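You operate a simulated robot arm through the tools that you are given. There is no shell and no other tool. Be economical: measure what you need, move in short steps, check, and stop when the job is done.

You run a simulated two-armed robot. Do the job below in one go: nothing can be reset, and whatever is moved stays where it is left.

TASK
Hold the yellow jug on the linen bench steady with one hand, lift the red candle out of it with the other and set it down on the linen bench. Set down upright: red candle.

It is judged by the outcome, as a careful person would: the job done as asked, and still so three seconds after it is handed in. It fails if anything else is knocked over, pushed out of place, dropped, spilled or broken.

THE ROBOT
Two 7-joint arms with two-finger parallel grippers on one trunk, on a base that drives. Base frame: it is fixed to the floor where the robot stands at the start and does not move with it; the origin is under the middle of the robot, x ahead of it, y to its left, z up; the surface under the hand at the start is at about z = 0.86. Readings come in m, degrees, newtons and seconds.
The left shoulder is at the start at [0.06, 0.143, 0.976], the right one opposite. With the tool pointing down near the work surface each hand reaches from about 0.32 to 0.74 m from the robot's upright axis, wherever it stands, measured 20 degrees to its own side. Places, roughly: linen bench [0.6, 0.2, 0.9]. Payload 1.57 kg a hand.
The TCP of each hand is the grasp point between the finger pads, 0.03 m short of the fingertips. In the tool frame z runs along the fingers and y along their closing line. Largest opening 0.11 m; finger width 0.024, thickness 0.012; the body of the gripper, 0.048 by 0.112 m, starts 0.078 m behind the TCP.
Orientation is that of the tool frame in the base frame, as a unit quaternion [w, x, y, z]. With the fingers straight down and closing along the base's y, the tool's x points along the base's -x, its y along +y and its z along -z.

THE INTERFACE
- The arms move only by the tool step_arm. It takes "left_rows", "right_rows" or both (then of equal length, played together; a hand with none holds still); each is a list of rows, each a list of 3 entries, a list of its own where there are three numbers: the shift along the base's x, y, z in units of 100 mm (1.0 is 100 mm), then the turn, a rotation vector about the base's x, y, z in units of 90 degrees (1.0 is 90 degrees), then the opening, from 0 (shut) to 1 (fully open). In form: [[[dx, dy, dz], [rx, ry, rz], claw], ...]. A call has 1 to 12 rows; each row is the pose to reach, as a shift and turn from the pose commanded when the call began. A call with a number of a shift or a turn outside -1 to 1 is refused whole. A row lasts 0.2 s, in which the tool goes at most 0.05 m and 8.6 degrees; a call with a longer step from one row to the next is refused whole, and so is a gripper value outside its range. Where a pose cannot be reached the arm comes as near as it can. A force on the tool above 40 N (or 10 N above the force at the start of the call, whichever is more), or a blocked arm, ends the call early, and 0.2 s more pass. Each finger travels about 0.045 m/s and halts on what it meets, pressing with about 27 N; the grip force reading is that of the motor and also rises with nothing between the fingers. The clock runs only during rows and for 0.2 s after the last one: add rows that repeat a pose to give the fingers time. The reply holds the time, the measured pose of the TCP, the force on the tool along the base axes, the opening and the grip force, in the units named above and with some noise, with the torque about the TCP (base axes, N m) and any sound that the robot's microphone picked up.
- Cameras (640 x 400 px; columns grow to the right, rows downward): "scene" is now at [0.0356, 0.0252, 1.5726]; the picture's right is [0.36, -0.93, 0.00], its down [-0.79, -0.31, -0.53] and it looks along [0.50, 0.19, -0.85] (base axes); focal length 283 px, centre (320, 200). "left" rides on the left gripper at [0.07, -0.016, -0.141] in its tool frame; the picture's right is [0.23, 0.97, 0.00], its down [-0.86, 0.20, -0.48] and it looks along [-0.47, 0.11, 0.88] (tool axes); focal length 222 px, centre (320, 200). "right" rides on the right gripper at [0.07, 0.016, -0.141] in its tool frame; the picture's right is [-0.23, 0.97, 0.00], its down [-0.86, -0.20, -0.48] and it looks along [-0.47, -0.11, 0.88] (tool axes); focal length 222 px, centre (320, 200). There is no depth. A picture from a camera that has moved, and an enlarged one, comes with that camera's place and axes in the base frame and with its lens.
- camera(camera): a new picture of that camera. It takes no simulated time.
- slide_trunk(by): slides the trunk up (or, below 0, down) by that many m; the arms and the scene camera ride with it, the base frame stays. It gives what a move gives, with no picture.
- steer(legs): drives the robot by 1 to 6 legs, each [ahead, left, turn to the left] in m, m and degrees, along the robot's own axes; the way and the turn of a leg run together, so that a leg with both is an arc; at most 1.5 m and 180 degrees a leg. The arms and the cameras ride along, it lands a little off, and it stops where it bumps. It gives what a move gives.
- aim_head(pan, tilt): turns the head with the scene camera to pan (to the left, within 86 degrees either way) and tilt (down, from -29 to 69), counted from straight ahead of the robot. It gives what a move gives.
- close_up(camera, box): a new picture of the part [left, top, right, bottom] of that camera's present view, enlarged. It takes no simulated time.
- close_job(): hands the job in; it is judged then, once.

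Work in short steps. Places have to be worked out from the pictures, the camera data and where the tool is seen: move nearer, look again, correct. Check each grasp and each placing, and mend what went wrong. You have 120 turns and 108 pictures in all, those below and enlarged ones among them. Open the grippers and draw the arms clear of the work before you hand the job in, unless the task says otherwise; then end with one line.

The tools are called after "Request:" by a JSON object that holds its "api" and its "payload". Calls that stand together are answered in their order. step_arm: Moves the arms, as the interface text tells. Its arguments: {"type":"object","properties":{"left_rows":{"type":"array"},"right_rows":{"type":"array"}},"required":[]} The other tools are called the same way: slide_trunk (by) slides the trunk up or down; steer (legs) drives the base; aim_head (pan, tilt) turns the head that bears the scene camera; camera (camera) takes a picture; close_up (camera, box) takes an enlarged picture of a part of a camera's view; close_job () hands the job in.

At the start:

```text
t: 0.0
left_position: [0.5029, 0.2284, 1.1096]
left_tcp_rot: [0.0, 0.0, 1.0, 0.001]
left_force: [-0.4, 0.1, 0.4]
left_wrist_torque: [-0.01, -0.02, -0.02]
left_gripper_width: 0.1099
left_gripper_force: 0.0
right_position: [0.5176, -0.1187, 1.1386]
right_tcp_rot: [0.001, 0.0, 1.0, 0.0]
right_force: [-1.1, -0.4, 0.2]
right_wrist_torque: [0.01, 0.03, 0.01]
right_gripper_width: 0.1102
right_gripper_force: 0.1
trunk travel left (down, up): [-0.575, 0.015]
robot x, y, heading: [0.0036, 0.0041, -0.2]
head pan, tilt: [21.3, 57.7]
```

scene: 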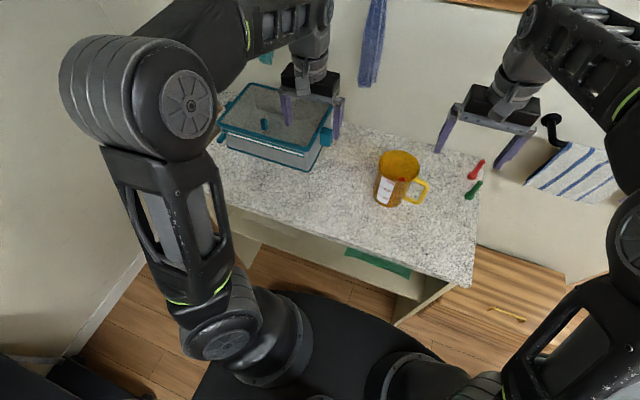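
right: 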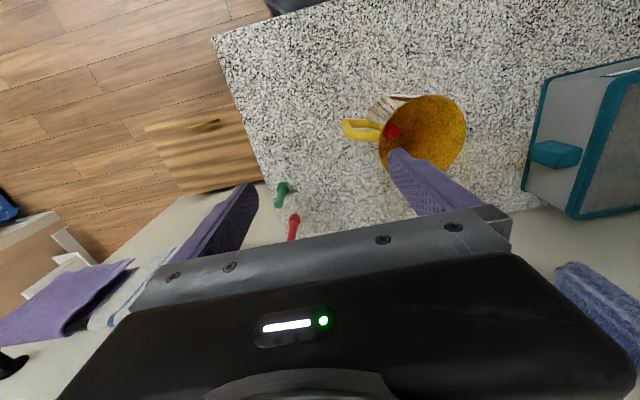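
left: 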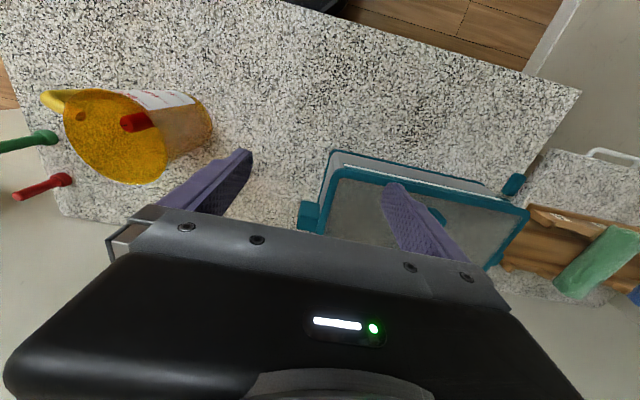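

The yellow jug stands between the two hands, with the red candle leaning inside it. I'll look at it enlarged from all three cameras.

Request:
{"api": "close_up", "payload": {"camera": "scene", "box": [340, 130, 500, 230]}}

Request:
{"api": "close_up", "payload": {"camera": "right", "box": [320, 70, 500, 182]}}

Request:
{"api": "close_up", "payload": {"camera": "left", "box": [20, 60, 240, 198]}}

```text
4.00 times, centred on (420, 180) of scene
camera zoom: at [0.0356, 0.0252, 1.5726], right [0.36, -0.93, 0.0], down [-0.79, -0.31, -0.53], along [0.5, 0.19, -0.85], focal length 1133 px, centre (-80, 280)
```

zoom: 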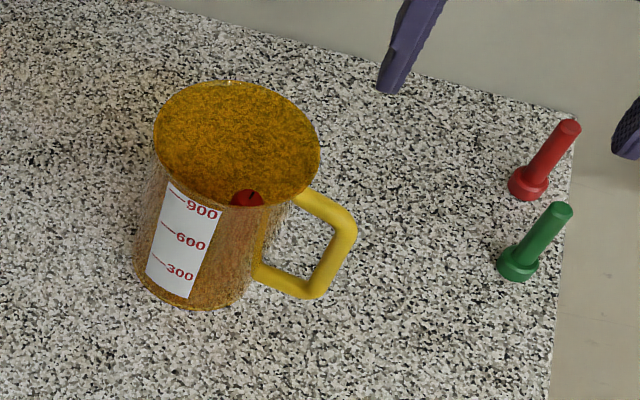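

```text
3.56 times, centred on (410, 126) of right
camera zoom: at [0.4488, -0.1038, 1.2804], right [0.23, 0.97, 0.0], down [0.85, -0.2, 0.48], along [0.47, -0.11, -0.88], focal length 790 px, centre (0, 463)
```

zoom: 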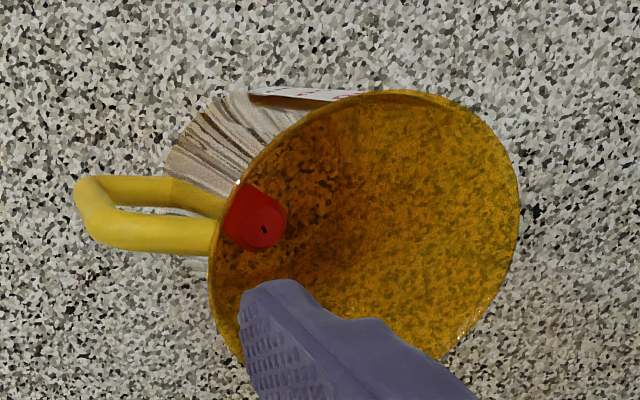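

```text
2.90 times, centred on (130, 129) of left
camera zoom: at [0.4336, 0.2115, 1.251], right [-0.23, 0.97, 0.0], down [0.85, 0.2, 0.48], along [0.47, 0.11, -0.88], focal length 644 px, centre (871, 406)
```

zoom: 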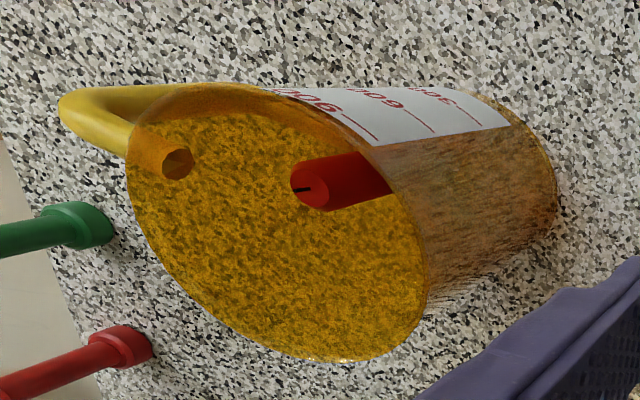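

Triangulating the three views gives:

| Item | Position (m) |
|---|---|
| Candle top | [0.542, -0.018, 0.955], upright, about 22 mm thick |
| Jug rim centre | [0.541, 0.003, 1.00], radius about 0.053 |
| Handle bar | about [0.52, -0.08], z 0.91–0.98 |

My plan is to hold the handle with the right hand and lift the candle with the left. First I'll bring the right hand above the handle and yaw it 76° so it closes across the bar.

Request:
{"api": "step_arm", "payload": {"right_rows": [[[0, 0.02, 0], [0, 0, 0.08], 1], [[0, 0.04, 0], [0, 0, 0.16], 0.9], [[0, 0.06, 0], [0, 0, 0.24], 0.8], [[0, 0.08, 0], [0, 0, 0.32], 0.7], [[0, 0.1, 0], [0, 0, 0.4], 0.6], [[0, 0.13, 0], [0, 0, 0.48], 0.5], [[0, 0.16, 0], [0, 0, 0.56], 0.5], [[0, 0.2, 0], [0, 0, 0.64], 0.5], [[0, 0.24, 0], [0, 0, 0.72], 0.5], [[0, 0.28, 0], [0, 0, 0.78], 0.5], [[0.01, 0.32, 0], [0, 0, 0.844], 0.5], [[0.01, 0.35, 0], [0, 0, 0.844], 0.5]]}}

Request:
{"api": "camera", "payload": {"camera": "right"}}

Request:
{"api": "camera", "payload": {"camera": "scene"}}

```text
t: 2.6
left_position: [0.5024, 0.2289, 1.11]
left_tcp_rot: [0.001, 0.0, 1.0, 0.0]
left_force: [-0.5, -0.7, -0.2]
left_wrist_torque: [-0.01, 0.0, 0.0]
left_gripper_width: 0.1099
left_gripper_force: 0.0
right_position: [0.5204, -0.0858, 1.1394]
right_tcp_rot: [0.001, -0.615, 0.788, 0.0]
right_force: [0.4, -1.2, -0.2]
right_wrist_torque: [0.03, -0.01, 0.0]
right_gripper_width: 0.0552
right_gripper_force: 0.1
trunk travel left (down, up): [-0.575, 0.015]
robot x, y, heading: [0.0033, 0.0001, 0.0]
head pan, tilt: [21.3, 57.7]
```

```text
101 pictures are left
camera right: at [0.4875, -0.1497, 1.2815], right [-0.89, 0.46, 0.0], down [0.4, 0.78, 0.48], along [0.22, 0.43, -0.88], focal length 222 px, centre (320, 200)
```

right: 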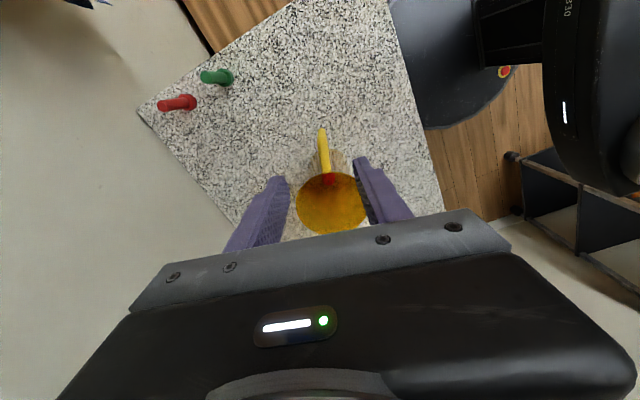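

```text
100 pictures are left
camera scene: at [0.0356, 0.0253, 1.5726], right [0.36, -0.93, 0.0], down [-0.79, -0.31, -0.53], along [0.5, 0.19, -0.85], focal length 283 px, centre (320, 200)
```

scene: 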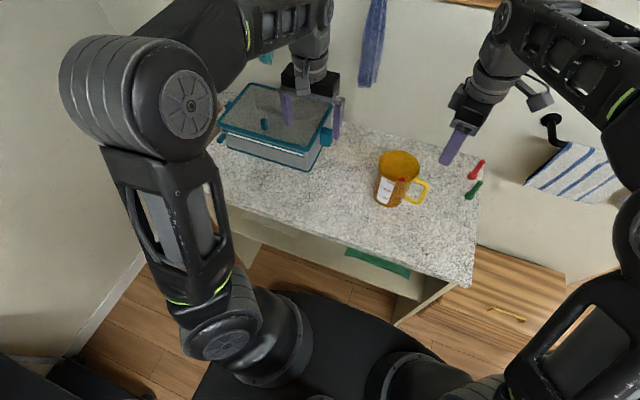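

The right hand is over the handle at the intended yaw. I'll zoom in on the handle to refine its position.

Request:
{"api": "close_up", "payload": {"camera": "right", "box": [256, 110, 400, 200]}}

```text
4.44 times, centred on (328, 155) of right
camera zoom: at [0.4875, -0.1497, 1.2815], right [-0.89, 0.46, 0.0], down [0.4, 0.78, 0.48], along [0.22, 0.43, -0.88], focal length 987 px, centre (284, 400)
```

zoom: 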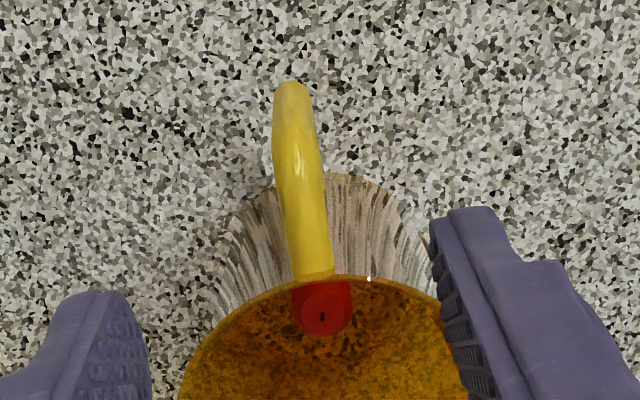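

The bar works out at about [0.519, -0.079], so only a small correction is needed. I'll descend 100 mm and look again.

Request:
{"api": "step_arm", "payload": {"right_rows": [[[-0.01, 0.05, -0.3], [0, 0, 0], 0.5], [[-0.01, 0.05, -0.65], [0, 0, 0], 0.5], [[-0.01, 0.05, -0.95], [0, 0, 0], 0.5]]}}

Request:
{"api": "camera", "payload": {"camera": "right"}}

Request:
{"api": "close_up", "payload": {"camera": "scene", "box": [340, 110, 500, 210]}}

```text
t: 3.4
left_position: [0.5034, 0.229, 1.1107]
left_tcp_rot: [0.001, 0.0, 1.0, 0.0]
left_force: [0.6, -0.5, -0.6]
left_wrist_torque: [-0.03, -0.01, -0.02]
left_gripper_width: 0.1099
left_gripper_force: 0.0
right_position: [0.5197, -0.0817, 1.0425]
right_tcp_rot: [0.001, -0.615, 0.789, 0.001]
right_force: [0.3, -0.6, 0.4]
right_wrist_torque: [0.02, 0.01, 0.01]
right_gripper_width: 0.0549
right_gripper_force: 0.2
trunk travel left (down, up): [-0.575, 0.015]
robot x, y, heading: [-0.0014, 0.0012, 0.0]
head pan, tilt: [21.3, 57.7]
```

```text
98 pictures are left
camera right: at [0.4875, -0.1451, 1.1854], right [-0.89, 0.46, 0.0], down [0.4, 0.78, 0.48], along [0.22, 0.43, -0.88], focal length 222 px, centre (320, 200)
```

right: 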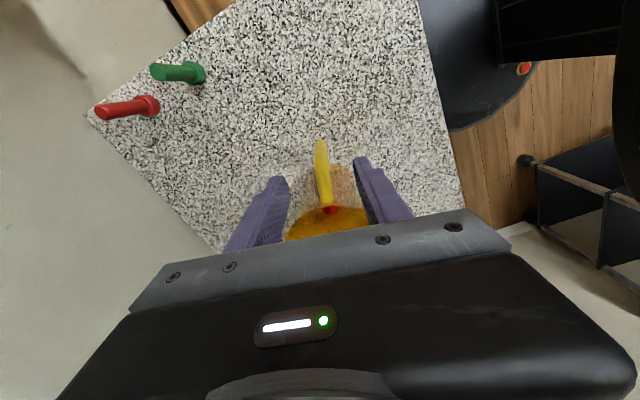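

```text
4.00 times, centred on (420, 160) of scene
camera zoom: at [0.036, 0.0252, 1.5727], right [0.36, -0.93, 0.0], down [-0.79, -0.31, -0.53], along [0.5, 0.19, -0.85], focal length 1133 px, centre (-80, 360)
```

zoom: 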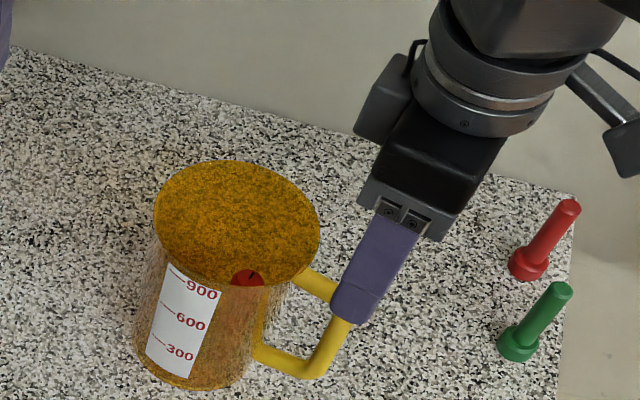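

The bar sits centred between the fingers. I'll descend around it to z≈0.945 and watch the force.

Request:
{"api": "step_arm", "payload": {"right_rows": [[[0, 0.0, -0.3], [0, 0, 0], 0.5], [[0, 0, -0.6], [0, 0, 0], 0.5], [[0, 0.0, -0.8], [0, 0, 0], 0.5], [[0, 0.0, -0.96], [0, 0, 0], 0.5]]}}

Request:
{"api": "close_up", "payload": {"camera": "right", "box": [220, 110, 420, 235]}}

Request:
{"api": "close_up", "payload": {"camera": "scene", "box": [340, 110, 500, 210]}}

```text
t: 4.4
left_position: [0.5027, 0.2287, 1.1094]
left_tcp_rot: [0.001, 0.0, 1.0, 0.0]
left_force: [0.3, 0.0, 0.2]
left_wrist_torque: [0.02, 0.0, -0.03]
left_gripper_width: 0.1098
left_gripper_force: 0.0
right_position: [0.5166, -0.0802, 0.9481]
right_tcp_rot: [0.0, -0.615, 0.789, 0.001]
right_force: [0.4, -0.3, 0.5]
right_wrist_torque: [-0.01, 0.0, 0.0]
right_gripper_width: 0.055
right_gripper_force: 0.1
trunk travel left (down, up): [-0.575, 0.015]
robot x, y, heading: [0.0034, -0.0005, 0.0]
head pan, tilt: [21.3, 57.7]
```

```text
3.20 times, centred on (320, 172) of right
camera zoom: at [0.4841, -0.1446, 1.0889], right [-0.89, 0.46, 0.0], down [0.4, 0.78, 0.48], along [0.22, 0.43, -0.88], focal length 711 px, centre (320, 288)
```

zoom: 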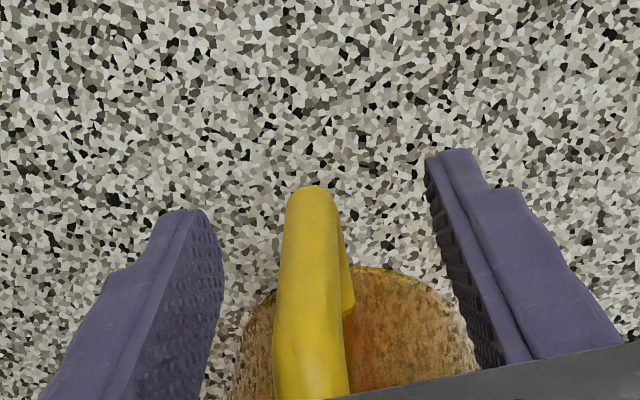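

```text
4.00 times, centred on (420, 160) of scene
camera zoom: at [0.0358, 0.0252, 1.5726], right [0.36, -0.93, 0.0], down [-0.79, -0.31, -0.53], along [0.5, 0.19, -0.85], focal length 1133 px, centre (-80, 360)
```

zoom: 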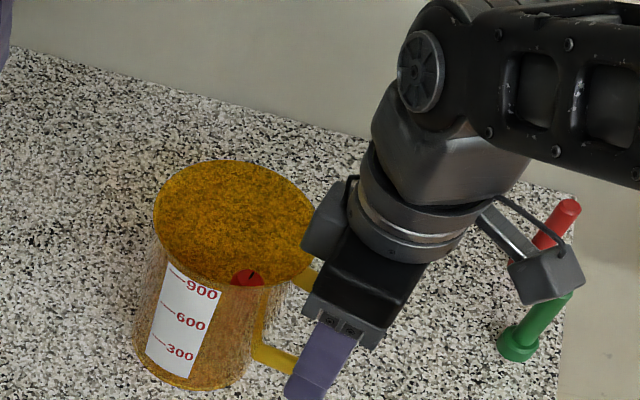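

The bar is about 2 mm off toward +x, so I'll shift by that much and then close on the handle.

Request:
{"api": "step_arm", "payload": {"right_rows": [[[0.02, 0, 0], [0, 0, 0], 0.5], [[0.02, 0, 0], [0, 0, 0], 0.35], [[0.02, 0, 0], [0, 0, 0], 0.25], [[0.02, 0, 0], [0, 0, 0], 0.2]]}}

Request:
{"api": "close_up", "payload": {"camera": "right", "box": [220, 110, 420, 235]}}

```text
t: 5.4
left_position: [0.504, 0.2287, 1.1095]
left_tcp_rot: [0.001, 0.001, 1.0, 0.0]
left_force: [0.2, -0.3, -0.7]
left_wrist_torque: [0.0, -0.04, -0.03]
left_gripper_width: 0.11
left_gripper_force: 0.0
right_position: [0.5192, -0.0796, 0.9474]
right_tcp_rot: [0.0, -0.616, 0.788, 0.001]
right_force: [-0.9, -0.2, -0.6]
right_wrist_torque: [-0.01, 0.0, 0.01]
right_gripper_width: 0.022
right_gripper_force: 0.0
trunk travel left (down, up): [-0.575, 0.015]
robot x, y, heading: [0.0024, 0.0019, 0.0]
head pan, tilt: [21.3, 57.7]
```

```text
3.20 times, centred on (320, 172) of right
camera zoom: at [0.4869, -0.1442, 1.0897], right [-0.89, 0.46, 0.0], down [0.4, 0.78, 0.48], along [0.22, 0.43, -0.88], focal length 711 px, centre (320, 288)
```

zoom: 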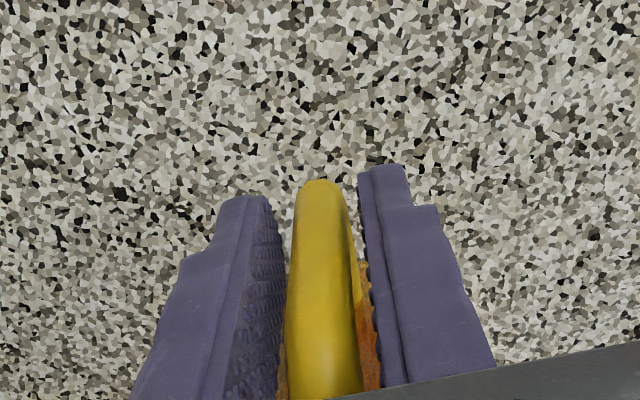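

The bar is well centred with small gaps on both sides, so I'll close fully.

Request:
{"api": "step_arm", "payload": {"right_rows": [[[0, 0, 0], [0, 0, 0], 0.14], [[0, 0, 0], [0, 0, 0], 0.08], [[0, 0, 0], [0, 0, 0], 0.0], [[0, 0, 0], [0, 0, 0], 0.0]]}}

Request:
{"api": "close_up", "payload": {"camera": "scene", "box": [340, 110, 500, 210]}}

```text
t: 6.4
left_position: [0.5023, 0.2285, 1.1103]
left_tcp_rot: [0.0, 0.001, 1.0, 0.0]
left_force: [0.0, 1.0, 0.2]
left_wrist_torque: [0.0, -0.01, 0.0]
left_gripper_width: 0.1102
left_gripper_force: 0.0
right_position: [0.52, -0.0806, 0.9479]
right_tcp_rot: [-0.001, -0.615, 0.788, 0.001]
right_force: [0.2, -0.2, 0.0]
right_wrist_torque: [0.06, -0.01, -0.07]
right_gripper_width: 0.0136
right_gripper_force: 26.8
trunk travel left (down, up): [-0.575, 0.015]
robot x, y, heading: [0.0019, -0.002, -0.1]
head pan, tilt: [21.3, 57.7]
```

```text
4.00 times, centred on (420, 160) of scene
camera zoom: at [0.0357, 0.0252, 1.5726], right [0.36, -0.93, 0.0], down [-0.79, -0.31, -0.53], along [0.5, 0.19, -0.85], focal length 1133 px, centre (-80, 360)
```

zoom: 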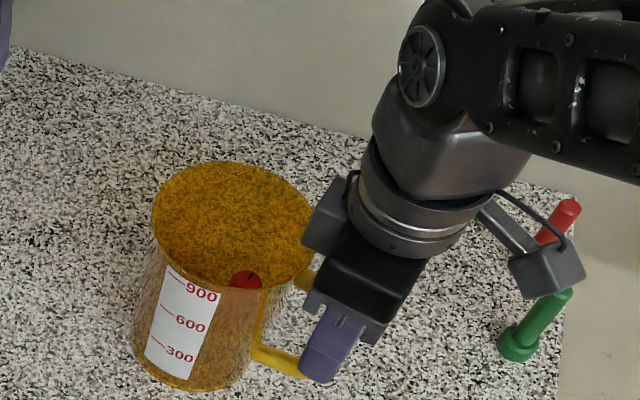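

The handle is held firmly (13.6 mm, 27 N) and the jug barely moved. The right wrist housing sticks out toward the jug, so the left hand will have to come in tilted about 20° away from it. First I'll yaw the left hand -90° so it closes along x.

Request:
{"api": "step_arm", "payload": {"left_rows": [[[0.04, -0.07, 0], [0, 0, -0.085], 1], [[0.08, -0.14, 0], [0, 0, -0.17], 1], [[0.12, -0.2, 0], [0, 0, -0.255], 0.9], [[0.16, -0.27, 0], [0, 0, -0.34], 0.8], [[0.2, -0.34, 0], [0, 0, -0.425], 0.7], [[0.24, -0.4, 0], [0, 0, -0.51], 0.6], [[0.28, -0.47, 0], [0, 0, -0.595], 0.5], [[0.32, -0.54, 0], [0, 0, -0.68], 0.45], [[0.36, -0.6, 0], [0, 0, -0.765], 0.4], [[0.39, -0.67, 0], [0, 0, -0.85], 0.4], [[0.39, -0.74, 0], [0, 0, -0.925], 0.4], [[0.39, -0.8, 0], [0, 0, -1.0], 0.4]]}}

Request:
{"api": "camera", "payload": {"camera": "scene"}}

Request:
{"api": "camera", "payload": {"camera": "left"}}

```text
t: 9.0
left_position: [0.5416, 0.1475, 1.1097]
left_tcp_rot: [0.0, 0.707, 0.707, -0.002]
left_force: [0.3, 0.2, -0.3]
left_wrist_torque: [-0.01, -0.02, -0.03]
left_gripper_width: 0.0437
left_gripper_force: 0.0
right_position: [0.5197, -0.0811, 0.9478]
right_tcp_rot: [0.001, -0.615, 0.788, 0.0]
right_force: [0.6, -0.2, 0.8]
right_wrist_torque: [0.02, -0.04, -0.06]
right_gripper_width: 0.0135
right_gripper_force: 27.1
trunk travel left (down, up): [-0.575, 0.015]
robot x, y, heading: [0.0001, 0.001, 0.2]
head pan, tilt: [21.3, 57.7]
```

```text
92 pictures are left
camera scene: at [0.0357, 0.0252, 1.5726], right [0.36, -0.93, 0.0], down [-0.79, -0.31, -0.53], along [0.5, 0.19, -0.85], focal length 283 px, centre (320, 200)
```

scene: 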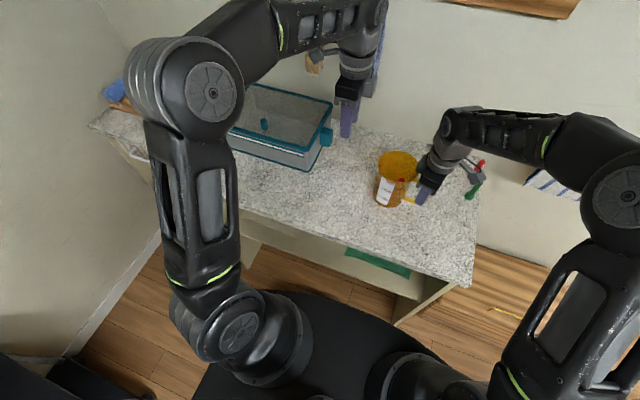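

```text
91 pictures are left
camera left: at [0.5265, 0.2173, 1.2512], right [0.97, 0.23, 0.0], down [0.2, -0.85, 0.48], along [0.11, -0.47, -0.88], focal length 222 px, centre (320, 200)
```

left: 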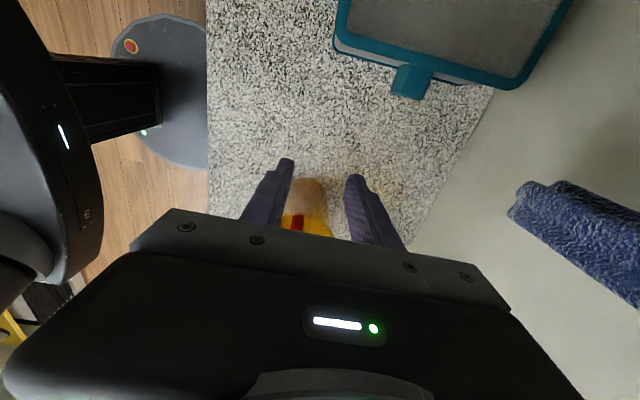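

The yaw is done. Now I'll tilt the left hand 20° so its top leans toward +y, and move above the jug.

Request:
{"api": "step_arm", "payload": {"left_rows": [[[0, -0.25, 0], [-0.08, 0, 0], 0.35], [[0, -0.5, 0], [-0.16, 0, 0], 0.33], [[0, -0.8, 0], [-0.222, 0, 0], 0.33], [[0, -1.0, 0], [-0.222, 0, 0], 0.33]]}}

Request:
{"api": "camera", "payload": {"camera": "left"}}

Request:
{"api": "close_up", "payload": {"camera": "scene", "box": [320, 50, 520, 225]}}

Request:
{"api": "camera", "payload": {"camera": "right"}}

```text
t: 10.0
left_position: [0.5427, 0.0492, 1.1084]
left_tcp_rot: [0.124, 0.696, 0.696, -0.123]
left_force: [0.5, -0.3, -0.3]
left_wrist_torque: [0.07, 0.03, -0.03]
left_gripper_width: 0.0363
left_gripper_force: 0.0
right_position: [0.5203, -0.0819, 0.9473]
right_tcp_rot: [0.001, -0.616, 0.788, 0.0]
right_force: [-0.2, 0.1, 1.1]
right_wrist_torque: [0.04, 0.01, -0.04]
right_gripper_width: 0.0139
right_gripper_force: 26.7
trunk travel left (down, up): [-0.575, 0.015]
robot x, y, heading: [0.0013, -0.0009, 0.1]
head pan, tilt: [21.3, 57.7]
```

```text
90 pictures are left
camera left: at [0.5266, 0.1625, 1.217], right [0.97, 0.21, -0.08], down [0.2, -0.64, 0.74], along [0.11, -0.74, -0.66], focal length 222 px, centre (320, 200)
```

left: 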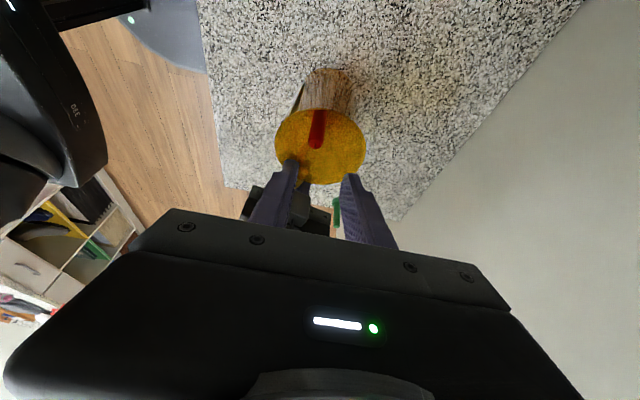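

```text
2.29 times, centred on (420, 138) of scene
camera zoom: at [0.0357, 0.0248, 1.5726], right [0.36, -0.93, 0.0], down [-0.79, -0.31, -0.53], along [0.5, 0.19, -0.85], focal length 647 px, centre (91, 343)
```

zoom: 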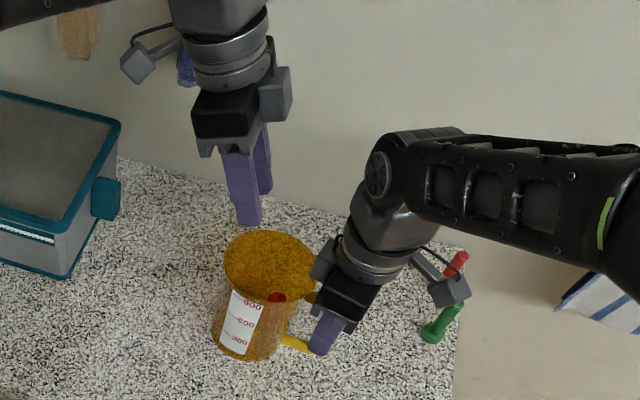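

```text
88 pictures are left
camera right: at [0.487, -0.1445, 1.0897], right [-0.89, 0.46, 0.0], down [0.4, 0.78, 0.48], along [0.22, 0.43, -0.88], focal length 222 px, centre (320, 200)
```

right: 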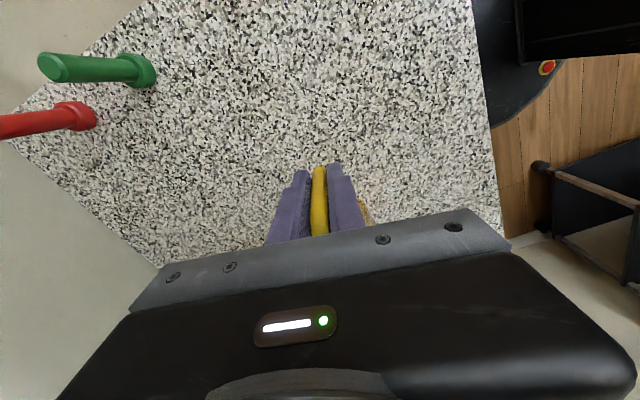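

The approach looks clear of the right wrist. I'll zoom in with the left camera to line up with the candle.

Request:
{"api": "close_up", "payload": {"camera": "left", "box": [240, 60, 400, 200]}}

```text
2.86 times, centred on (320, 130) of left
camera zoom: at [0.5266, 0.1625, 1.217], right [0.97, 0.21, -0.08], down [0.2, -0.64, 0.74], along [0.11, -0.74, -0.66], focal length 635 px, centre (320, 400)
```

zoom: 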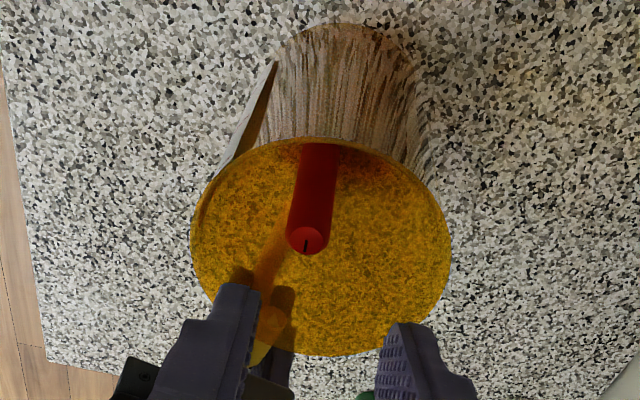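

The candle is at about [0.5395, -0.0195] and roughly 20 mm thick. I'll move over it, to just above the rim, and check the alignment.

Request:
{"api": "step_arm", "payload": {"left_rows": [[[-0.02, -0.25, -0.15], [0, 0, 0], 0.33], [[-0.03, -0.48, -0.3], [0, 0, 0], 0.33], [[-0.03, -0.56, -0.6], [0, 0, 0], 0.33]]}}

Request:
{"api": "close_up", "payload": {"camera": "left", "box": [240, 80, 400, 220]}}

Request:
{"api": "close_up", "payload": {"camera": "scene", "box": [340, 90, 500, 210]}}

```text
t: 10.8
left_position: [0.5402, -0.008, 1.0494]
left_tcp_rot: [0.123, 0.697, 0.696, -0.123]
left_force: [-0.1, -0.1, 0.0]
left_wrist_torque: [0.01, 0.0, 0.03]
left_gripper_width: 0.0363
left_gripper_force: 0.1
right_position: [0.5188, -0.08, 0.9468]
right_tcp_rot: [0.0, -0.616, 0.788, 0.001]
right_force: [1.5, 0.0, -0.1]
right_wrist_torque: [-0.07, 0.0, -0.05]
right_gripper_width: 0.0142
right_gripper_force: 27.1
trunk travel left (down, up): [-0.575, 0.015]
robot x, y, heading: [-0.0034, -0.0035, -0.0]
head pan, tilt: [21.3, 57.7]
```

```text
2.86 times, centred on (320, 150) of left
camera zoom: at [0.5241, 0.1057, 1.1582], right [0.97, 0.21, -0.08], down [0.2, -0.64, 0.74], along [0.11, -0.74, -0.66], focal length 635 px, centre (320, 343)
```

zoom: 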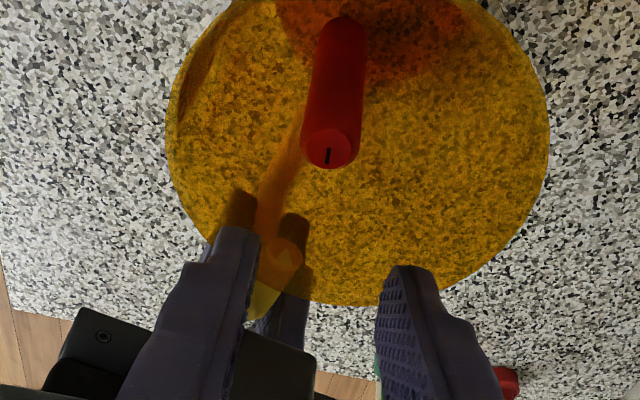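

```text
3.33 times, centred on (420, 150) of scene
camera zoom: at [0.0358, 0.0251, 1.5727], right [0.36, -0.93, 0.0], down [-0.79, -0.31, -0.53], along [0.5, 0.19, -0.85], focal length 944 px, centre (-13, 367)
```

zoom: 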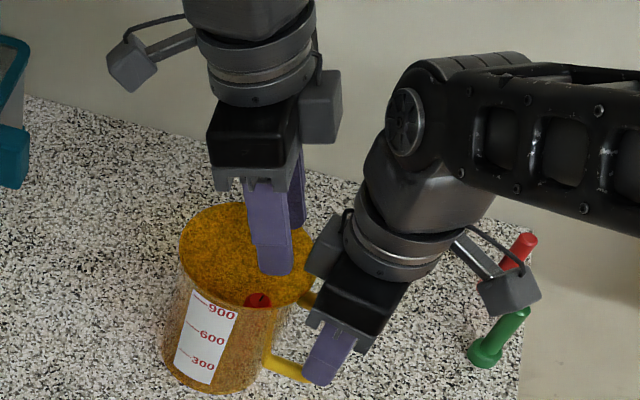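

The fingers straddle the candle line, with a correction of about 1.5 mm in x. I'll descend halfway and check clearance to the rim and the right wrist.

Request:
{"api": "step_arm", "payload": {"left_rows": [[[-0.015, -0.01, -0.2], [0, 0, 0], 0.33], [[-0.015, -0.02, -0.4], [0, 0, 0], 0.33], [[-0.015, -0.02, -0.55], [0, 0, 0], 0.33]]}}

Request:
{"api": "close_up", "payload": {"camera": "left", "box": [240, 80, 400, 220]}}

Request:
{"api": "close_up", "payload": {"camera": "scene", "box": [340, 90, 500, 210]}}

```text
t: 11.6
left_position: [0.5392, -0.0093, 0.9953]
left_tcp_rot: [0.123, 0.697, 0.696, -0.123]
left_force: [0.8, 1.4, 1.5]
left_wrist_torque: [0.01, 0.04, -0.03]
left_gripper_width: 0.0361
left_gripper_force: 0.1
right_position: [0.52, -0.0802, 0.947]
right_tcp_rot: [0.0, -0.615, 0.789, 0.0]
right_force: [-0.3, -0.3, -0.6]
right_wrist_torque: [0.05, -0.02, -0.02]
right_gripper_width: 0.0136
right_gripper_force: 26.8
trunk travel left (down, up): [-0.575, 0.015]
robot x, y, heading: [0.0036, 0.0026, -0.1]
head pan, tilt: [21.3, 57.7]
```

```text
2.86 times, centred on (320, 150) of left
camera zoom: at [0.5231, 0.1042, 1.1041], right [0.97, 0.21, -0.08], down [0.2, -0.64, 0.74], along [0.11, -0.74, -0.66], focal length 635 px, centre (320, 343)
```

zoom: 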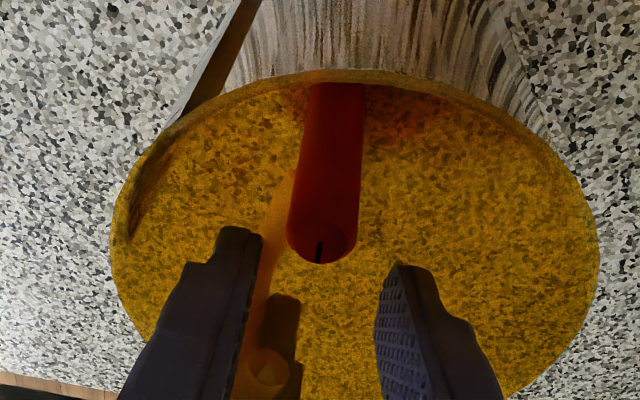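

```text
3.33 times, centred on (420, 150) of scene
camera zoom: at [0.0357, 0.0253, 1.5727], right [0.36, -0.93, 0.0], down [-0.79, -0.31, -0.53], along [0.5, 0.19, -0.85], focal length 944 px, centre (-13, 367)
```

zoom: 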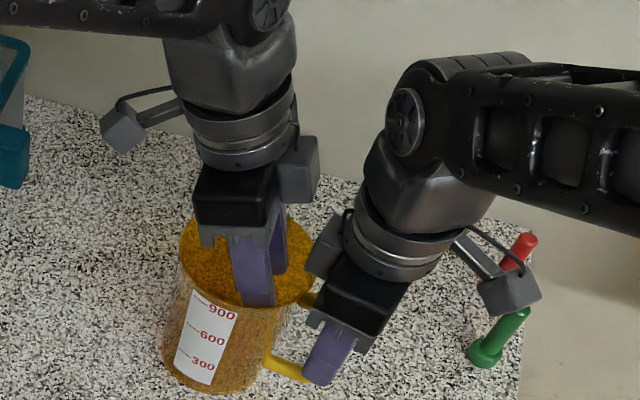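

The candle is centred between the fingertips and everything is clear. I'll descend the remaining 44 mm.

Request:
{"api": "step_arm", "payload": {"left_rows": [[[0, 0, -0.15], [0, 0, 0], 0.33], [[0, 0, -0.3], [0, 0, 0], 0.33], [[0, 0, -0.44], [0, 0, 0], 0.33]]}}

Request:
{"api": "close_up", "payload": {"camera": "left", "box": [240, 80, 400, 220]}}

Request:
{"api": "close_up", "payload": {"camera": "scene", "box": [340, 90, 500, 210]}}

```text
t: 12.4
left_position: [0.5391, -0.0084, 0.9514]
left_tcp_rot: [0.124, 0.696, 0.697, -0.121]
left_force: [5.9, 8.5, 10.1]
left_wrist_torque: [0.01, 0.12, -0.13]
left_gripper_width: 0.0319
left_gripper_force: 0.1
right_position: [0.5198, -0.0814, 0.9466]
right_tcp_rot: [0.0, -0.615, 0.788, 0.0]
right_force: [-1.5, -7.3, -1.1]
right_wrist_torque: [0.21, -0.07, 0.02]
right_gripper_width: 0.0136
right_gripper_force: 27.1
trunk travel left (down, up): [-0.575, 0.015]
robot x, y, heading: [0.001, -0.0002, 0.0]
head pan, tilt: [21.3, 57.7]
```

```text
2.86 times, centred on (320, 150) of left
camera zoom: at [0.522, 0.1045, 1.0606], right [0.97, 0.21, -0.07], down [0.2, -0.64, 0.74], along [0.11, -0.74, -0.67], focal length 635 px, centre (320, 343)
```

zoom: 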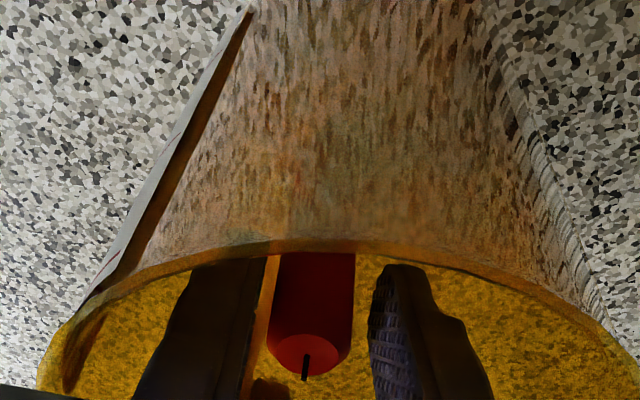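

```text
3.33 times, centred on (420, 150) of scene
camera zoom: at [0.0354, 0.0255, 1.5728], right [0.36, -0.93, 0.0], down [-0.79, -0.31, -0.53], along [0.5, 0.19, -0.85], focal length 944 px, centre (-13, 367)
```

zoom: 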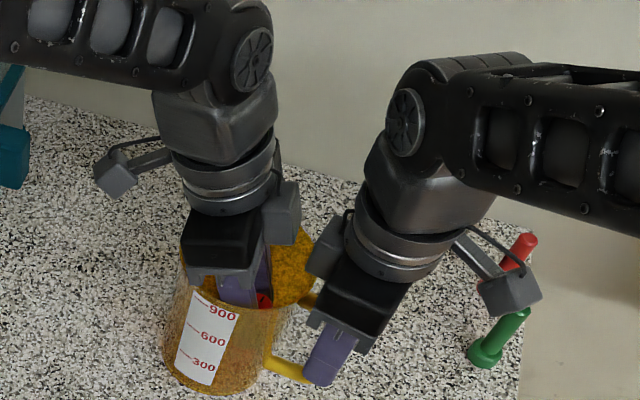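

The -x finger is lightly touching the jug's inner wall (about 10 N). I'll back up 5 mm, narrow the fingers, and then close on the candle.

Request:
{"api": "step_arm", "payload": {"left_rows": [[[0, 0.01, 0.05], [0, 0, 0], 0.28], [[0, 0.01, 0.05], [0, 0, 0], 0.24], [[0, 0.01, 0.05], [0, 0, 0], 0.21]]}}

Request:
{"api": "close_up", "payload": {"camera": "left", "box": [240, 80, 400, 220]}}

```text
t: 13.2
left_position: [0.5378, -0.0097, 0.9551]
left_tcp_rot: [0.124, 0.697, 0.696, -0.124]
left_force: [0.0, -0.1, -0.6]
left_wrist_torque: [-0.02, 0.01, 0.0]
left_gripper_width: 0.0228
left_gripper_force: 0.0
right_position: [0.5194, -0.08, 0.9484]
right_tcp_rot: [0.001, -0.616, 0.788, 0.001]
right_force: [0.1, 0.4, -0.4]
right_wrist_torque: [-0.11, 0.05, 0.01]
right_gripper_width: 0.0138
right_gripper_force: 27.7
trunk travel left (down, up): [-0.575, 0.015]
robot x, y, heading: [0.0029, 0.004, -0.0]
head pan, tilt: [21.3, 57.7]
```

```text
2.86 times, centred on (320, 150) of left
camera zoom: at [0.5219, 0.1043, 1.0642], right [0.97, 0.21, -0.08], down [0.2, -0.64, 0.74], along [0.11, -0.74, -0.66], focal length 635 px, centre (320, 343)
```

zoom: 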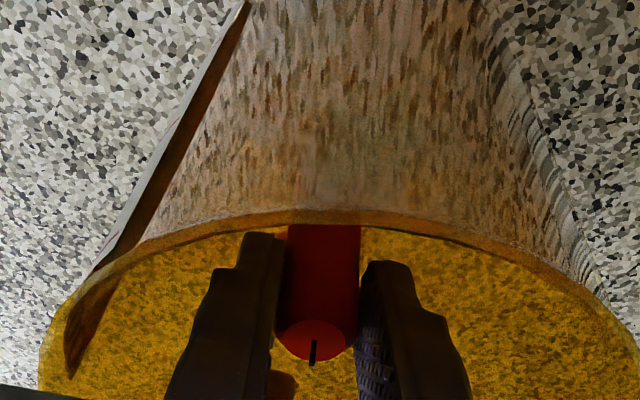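

Contact has gone and the candle is centred. I'll lower 5 mm again with the narrower fingers and close firmly.

Request:
{"api": "step_arm", "payload": {"left_rows": [[[0, 0, -0.05], [0, 0, 0], 0.21], [[0, 0, -0.05], [0, 0, 0], 0.14], [[0, 0, -0.05], [0, 0, 0], 0.05], [[0, 0, -0.05], [0, 0, 0], 0.0], [[0, 0, -0.05], [0, 0, 0], 0.0]]}}

Request:
{"api": "close_up", "payload": {"camera": "left", "box": [240, 80, 400, 220]}}

```text
t: 14.4
left_position: [0.539, -0.0077, 0.951]
left_tcp_rot: [0.122, 0.696, 0.696, -0.123]
left_force: [-0.7, -1.1, -0.1]
left_wrist_torque: [-0.01, 0.03, 0.04]
left_gripper_width: 0.0207
left_gripper_force: 26.6
right_position: [0.5207, -0.081, 0.9467]
right_tcp_rot: [0.0, -0.615, 0.788, 0.001]
right_force: [-0.3, -0.2, -0.1]
right_wrist_torque: [-0.09, 0.04, 0.0]
right_gripper_width: 0.0139
right_gripper_force: 26.9
trunk travel left (down, up): [-0.575, 0.015]
robot x, y, heading: [-0.0003, 0.0002, -0.1]
head pan, tilt: [21.3, 57.7]
```

```text
2.86 times, centred on (320, 150) of left
camera zoom: at [0.5231, 0.105, 1.0594], right [0.97, 0.21, -0.08], down [0.2, -0.64, 0.74], along [0.11, -0.74, -0.67], focal length 635 px, centre (320, 343)
```

zoom: 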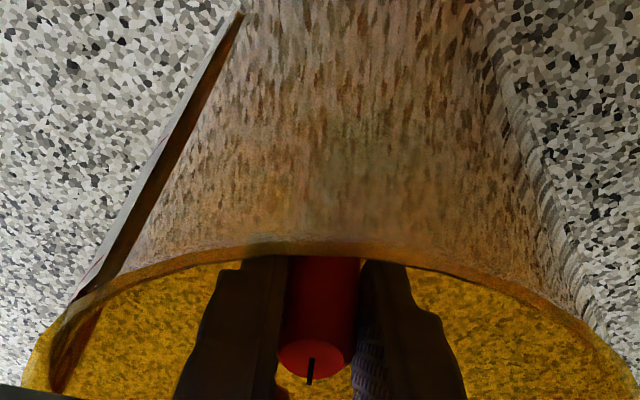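

The candle is gripped at 20.7 mm with 27 N. I'll lift slowly, drifting slightly toward the jug's centre.

Request:
{"api": "step_arm", "payload": {"left_rows": [[[0, 0, 0.1], [0, 0, 0], 0], [[0, 0.03, 0.25], [0, 0, 0], 0], [[0, 0.07, 0.4], [0, 0, 0], 0], [[0, 0.11, 0.55], [0, 0, 0], 0], [[0, 0.14, 0.7], [0, 0, 0], 0], [[0, 0.16, 0.85], [0, 0, 0], 0], [[0, 0.16, 1.0], [0, 0, 0], 0]]}}

Request:
{"api": "close_up", "payload": {"camera": "scene", "box": [300, 50, 500, 210]}}

Request:
{"api": "camera", "payload": {"camera": "left"}}

```text
t: 16.0
left_position: [0.5381, 0.0067, 1.0511]
left_tcp_rot: [0.123, 0.696, 0.697, -0.124]
left_force: [-0.7, 1.1, -0.1]
left_wrist_torque: [-0.02, 0.01, 0.01]
left_gripper_width: 0.0205
left_gripper_force: 27.0
right_position: [0.5205, -0.08, 0.9476]
right_tcp_rot: [0.001, -0.615, 0.788, 0.001]
right_force: [0.2, 0.1, 0.1]
right_wrist_torque: [-0.1, 0.01, 0.01]
right_gripper_width: 0.0136
right_gripper_force: 26.7
trunk travel left (down, up): [-0.575, 0.015]
robot x, y, heading: [0.0031, -0.0001, 0.1]
head pan, tilt: [21.3, 57.7]
```

```text
2.50 times, centred on (400, 130) of scene
camera zoom: at [0.0357, 0.0251, 1.5726], right [0.36, -0.93, 0.0], down [-0.79, -0.31, -0.53], along [0.5, 0.19, -0.85], focal length 708 px, centre (120, 375)
```

zoom: 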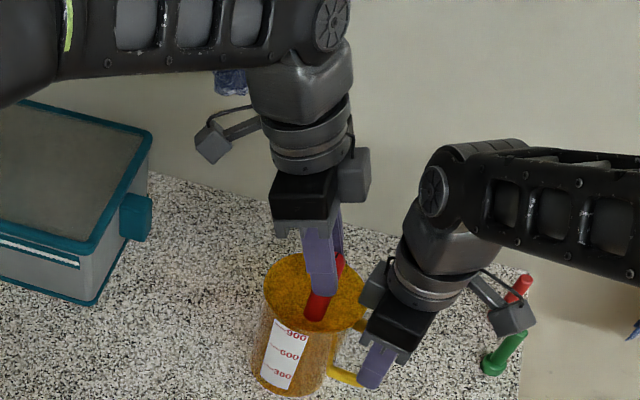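

```text
77 pictures are left
camera left: at [0.5228, 0.1195, 1.1605], right [0.97, 0.21, -0.08], down [0.2, -0.64, 0.74], along [0.11, -0.74, -0.67], focal length 222 px, centre (320, 200)
```

left: 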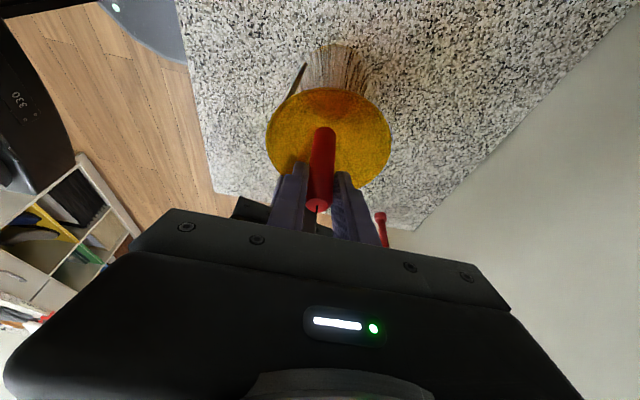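

The candle is rising cleanly and the jug hasn't moved. I'll lift another 80 mm straight up so its foot clears the rim.

Request:
{"api": "step_arm", "payload": {"left_rows": [[[0, 0, 0.2], [0, 0, 0], 0], [[0, 0, 0.4], [0, 0, 0], 0], [[0, 0, 0.6], [0, 0, 0], 0], [[0, 0, 0.8], [0, 0, 0], 0]]}}

Request:
{"api": "close_up", "payload": {"camera": "scene", "box": [300, 50, 500, 210]}}

Request:
{"api": "close_up", "payload": {"camera": "left", "box": [220, 60, 420, 235]}}

```text
t: 17.0
left_position: [0.5365, 0.0069, 1.1316]
left_tcp_rot: [0.124, 0.696, 0.697, -0.122]
left_force: [0.5, 0.2, -0.9]
left_wrist_torque: [-0.03, 0.0, 0.04]
left_gripper_width: 0.0205
left_gripper_force: 27.3
right_position: [0.5188, -0.0818, 0.9478]
right_tcp_rot: [0.0, -0.615, 0.789, 0.001]
right_force: [0.2, -0.2, 0.2]
right_wrist_torque: [-0.09, 0.01, 0.01]
right_gripper_width: 0.0138
right_gripper_force: 27.5
trunk travel left (down, up): [-0.575, 0.015]
robot x, y, heading: [0.0015, -0.0022, 0.2]
head pan, tilt: [21.3, 57.7]
```

```text
2.50 times, centred on (400, 130) of scene
camera zoom: at [0.0355, 0.0251, 1.5726], right [0.36, -0.93, 0.0], down [-0.79, -0.31, -0.53], along [0.5, 0.19, -0.85], focal length 708 px, centre (120, 375)
```

zoom: 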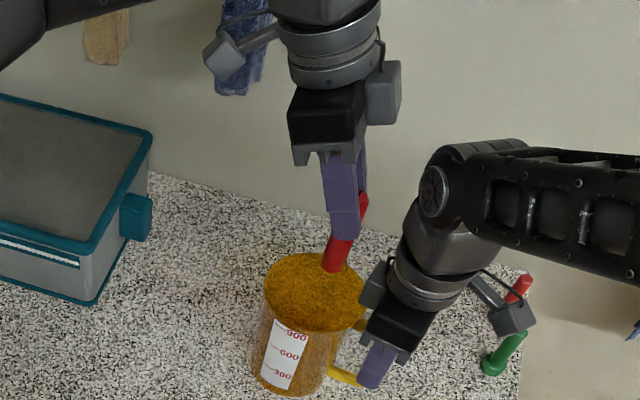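

```text
2.29 times, centred on (320, 148) of left
camera zoom: at [0.5218, 0.1203, 1.241], right [0.97, 0.21, -0.08], down [0.2, -0.64, 0.74], along [0.11, -0.74, -0.67], focal length 508 px, centre (320, 320)
```

zoom: 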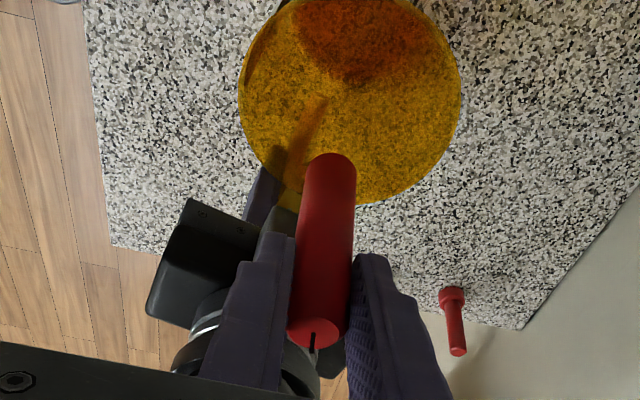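

The candle's foot is at z≈1.05, well above the rim. I'll carry it to the free bench area front-left of the jug, around [0.47, 0.11].

Request:
{"api": "step_arm", "payload": {"left_rows": [[[-0.1, 0.2, 0], [0, 0, 0], 0], [[-0.25, 0.4, 0], [0, 0, 0], 0], [[-0.4, 0.6, 0], [0, 0, 0], 0], [[-0.55, 0.8, 0], [0, 0, 0], 0], [[-0.67, 1.0, 0], [0, 0, 0], 0], [[-0.67, 1.0, -0.3], [0, 0, 0], 0], [[-0.67, 1.0, -0.6], [0, 0, 0], 0], [[-0.67, 1.0, -0.9], [0, 0, 0], 0]]}}

Request:
{"api": "camera", "payload": {"camera": "scene"}}

Request:
{"api": "camera", "payload": {"camera": "left"}}

```text
t: 18.8
left_position: [0.4712, 0.106, 1.041]
left_tcp_rot: [0.122, 0.696, 0.697, -0.122]
left_force: [0.1, -0.1, -1.2]
left_wrist_torque: [-0.01, 0.0, 0.01]
left_gripper_width: 0.0204
left_gripper_force: 26.7
right_position: [0.5201, -0.0805, 0.9478]
right_tcp_rot: [0.0, -0.616, 0.788, 0.001]
right_force: [0.2, 0.8, 0.4]
right_wrist_torque: [-0.07, 0.01, 0.0]
right_gripper_width: 0.014
right_gripper_force: 27.2
trunk travel left (down, up): [-0.575, 0.015]
robot x, y, heading: [0.0011, -0.001, -0.1]
head pan, tilt: [21.3, 57.7]
```

```text
74 pictures are left
camera scene: at [0.0359, 0.0252, 1.5727], right [0.36, -0.93, 0.0], down [-0.79, -0.31, -0.53], along [0.5, 0.19, -0.85], focal length 283 px, centre (320, 200)
```

scene: 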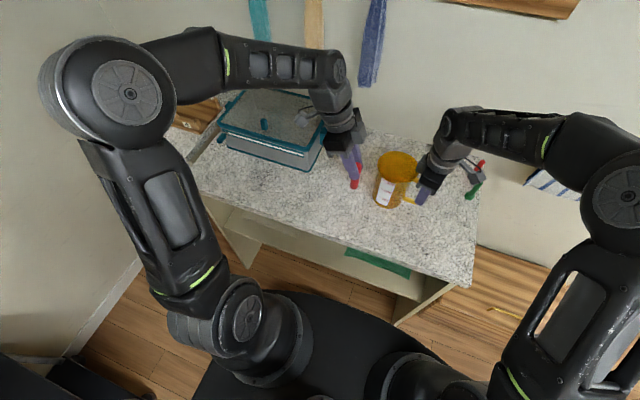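

```text
73 pictures are left
camera left: at [0.4546, 0.2191, 1.1502], right [0.97, 0.21, -0.08], down [0.2, -0.64, 0.74], along [0.11, -0.74, -0.67], focal length 222 px, centre (320, 200)
```

left: 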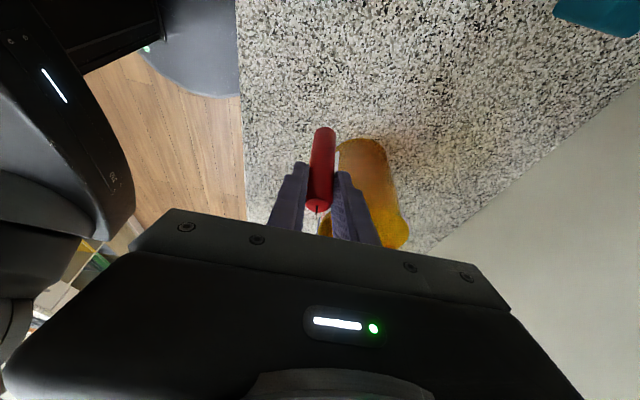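

There's free bench below. I'll shift 25 mm further from the jug and lower to about 10 mm above the expected contact height (TCP z ≈0.947).

Request:
{"api": "step_arm", "payload": {"left_rows": [[[0, 0.25, -0.1], [0, 0, 0], 0], [[0, 0.25, -0.4], [0, 0, 0], 0], [[0, 0.25, -0.65], [0, 0, 0], 0], [[0, 0.25, -0.82], [0, 0, 0], 0]]}}

Request:
{"api": "close_up", "payload": {"camera": "scene", "box": [280, 90, 460, 230]}}

Request:
{"api": "close_up", "payload": {"camera": "left", "box": [220, 60, 420, 235]}}

```text
t: 19.8
left_position: [0.4706, 0.1328, 0.959]
left_tcp_rot: [0.122, 0.697, 0.696, -0.123]
left_force: [-0.2, -0.1, -1.0]
left_wrist_torque: [0.02, -0.01, -0.01]
left_gripper_width: 0.0206
left_gripper_force: 27.1
right_position: [0.5203, -0.0815, 0.948]
right_tcp_rot: [0.001, -0.615, 0.788, 0.0]
right_force: [-0.3, -0.1, 0.2]
right_wrist_torque: [-0.08, 0.01, 0.01]
right_gripper_width: 0.0136
right_gripper_force: 26.6
trunk travel left (down, up): [-0.575, 0.015]
robot x, y, heading: [-0.0019, -0.0016, 0.1]
head pan, tilt: [21.3, 57.7]
```

```text
2.86 times, centred on (370, 160) of scene
camera zoom: at [0.0358, 0.0252, 1.5726], right [0.36, -0.93, 0.0], down [-0.79, -0.31, -0.53], along [0.5, 0.19, -0.85], focal length 809 px, centre (177, 314)
```

zoom: 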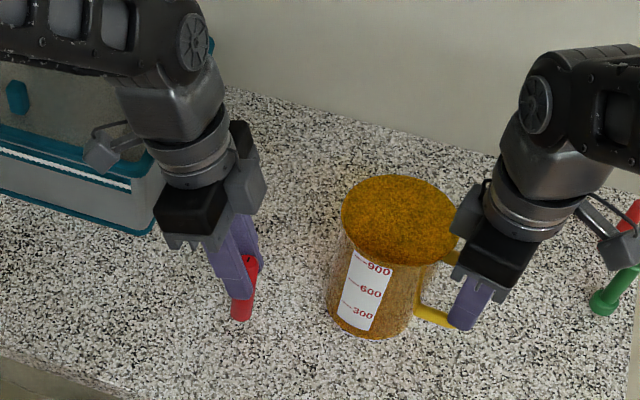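

```text
2.29 times, centred on (320, 148) of left
camera zoom: at [0.4552, 0.2457, 1.0682], right [0.97, 0.21, -0.08], down [0.2, -0.64, 0.74], along [0.11, -0.74, -0.67], focal length 508 px, centre (320, 320)
```

zoom: 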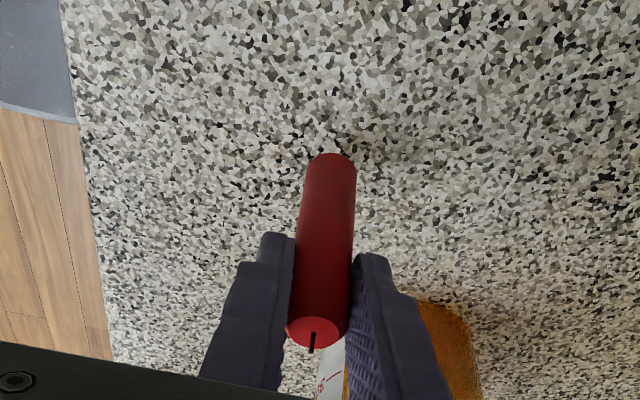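

The candle is vertical and just above the bench. I'll lower in small steps until I feel contact.

Request:
{"api": "step_arm", "payload": {"left_rows": [[[0, 0, -0.03], [0, 0, 0], 0], [[0, 0, -0.06], [0, 0, 0], 0], [[0, 0, -0.08], [0, 0, 0], 0], [[0, 0, -0.1], [0, 0, 0], 0]]}}

```text
t: 20.8
left_position: [0.4701, 0.1332, 0.9491]
left_tcp_rot: [0.124, 0.696, 0.697, -0.123]
left_force: [-0.6, 0.1, -1.1]
left_wrist_torque: [-0.01, 0.02, 0.0]
left_gripper_width: 0.0203
left_gripper_force: 27.1
right_position: [0.5186, -0.0807, 0.9468]
right_tcp_rot: [0.001, -0.615, 0.788, 0.0]
right_force: [-0.1, -0.7, -0.9]
right_wrist_torque: [-0.11, -0.02, 0.0]
right_gripper_width: 0.0136
right_gripper_force: 27.2
trunk travel left (down, up): [-0.575, 0.015]
robot x, y, heading: [-0.0009, 0.0009, 0.3]
head pan, tilt: [21.3, 57.7]
```

There's no contact yet at TCP z 0.949, so I'll keep going in 1–2 mm steps.

Request:
{"api": "step_arm", "payload": {"left_rows": [[[0, 0, -0.01], [0, 0, 0], 0], [[0, 0, -0.02], [0, 0, 0], 0], [[0, 0, -0.03], [0, 0, 0], 0], [[0, 0, -0.03], [0, 0, 0], 0]]}}

Request:
{"api": "close_up", "payload": {"camera": "left", "box": [260, 90, 380, 195]}}

```text
t: 21.8
left_position: [0.4712, 0.1322, 0.9451]
left_tcp_rot: [0.124, 0.696, 0.696, -0.123]
left_force: [0.6, 0.3, 4.1]
left_wrist_torque: [0.01, 0.02, 0.01]
left_gripper_width: 0.0206
left_gripper_force: 26.6
right_position: [0.52, -0.081, 0.9473]
right_tcp_rot: [0.001, -0.616, 0.788, 0.001]
right_force: [0.7, 0.8, 0.3]
right_wrist_torque: [-0.1, 0.02, 0.02]
right_gripper_width: 0.0137
right_gripper_force: 27.3
trunk travel left (down, up): [-0.575, 0.015]
robot x, y, heading: [0.0011, -0.003, -0.0]
head pan, tilt: [21.3, 57.7]
```

```text
3.81 times, centred on (320, 142) of left
camera zoom: at [0.4556, 0.2455, 1.0552], right [0.97, 0.21, -0.08], down [0.2, -0.64, 0.74], along [0.11, -0.74, -0.66], focal length 846 px, centre (320, 419)
```

zoom: 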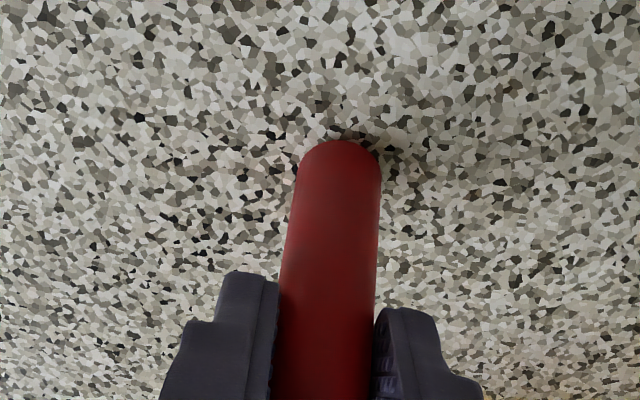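

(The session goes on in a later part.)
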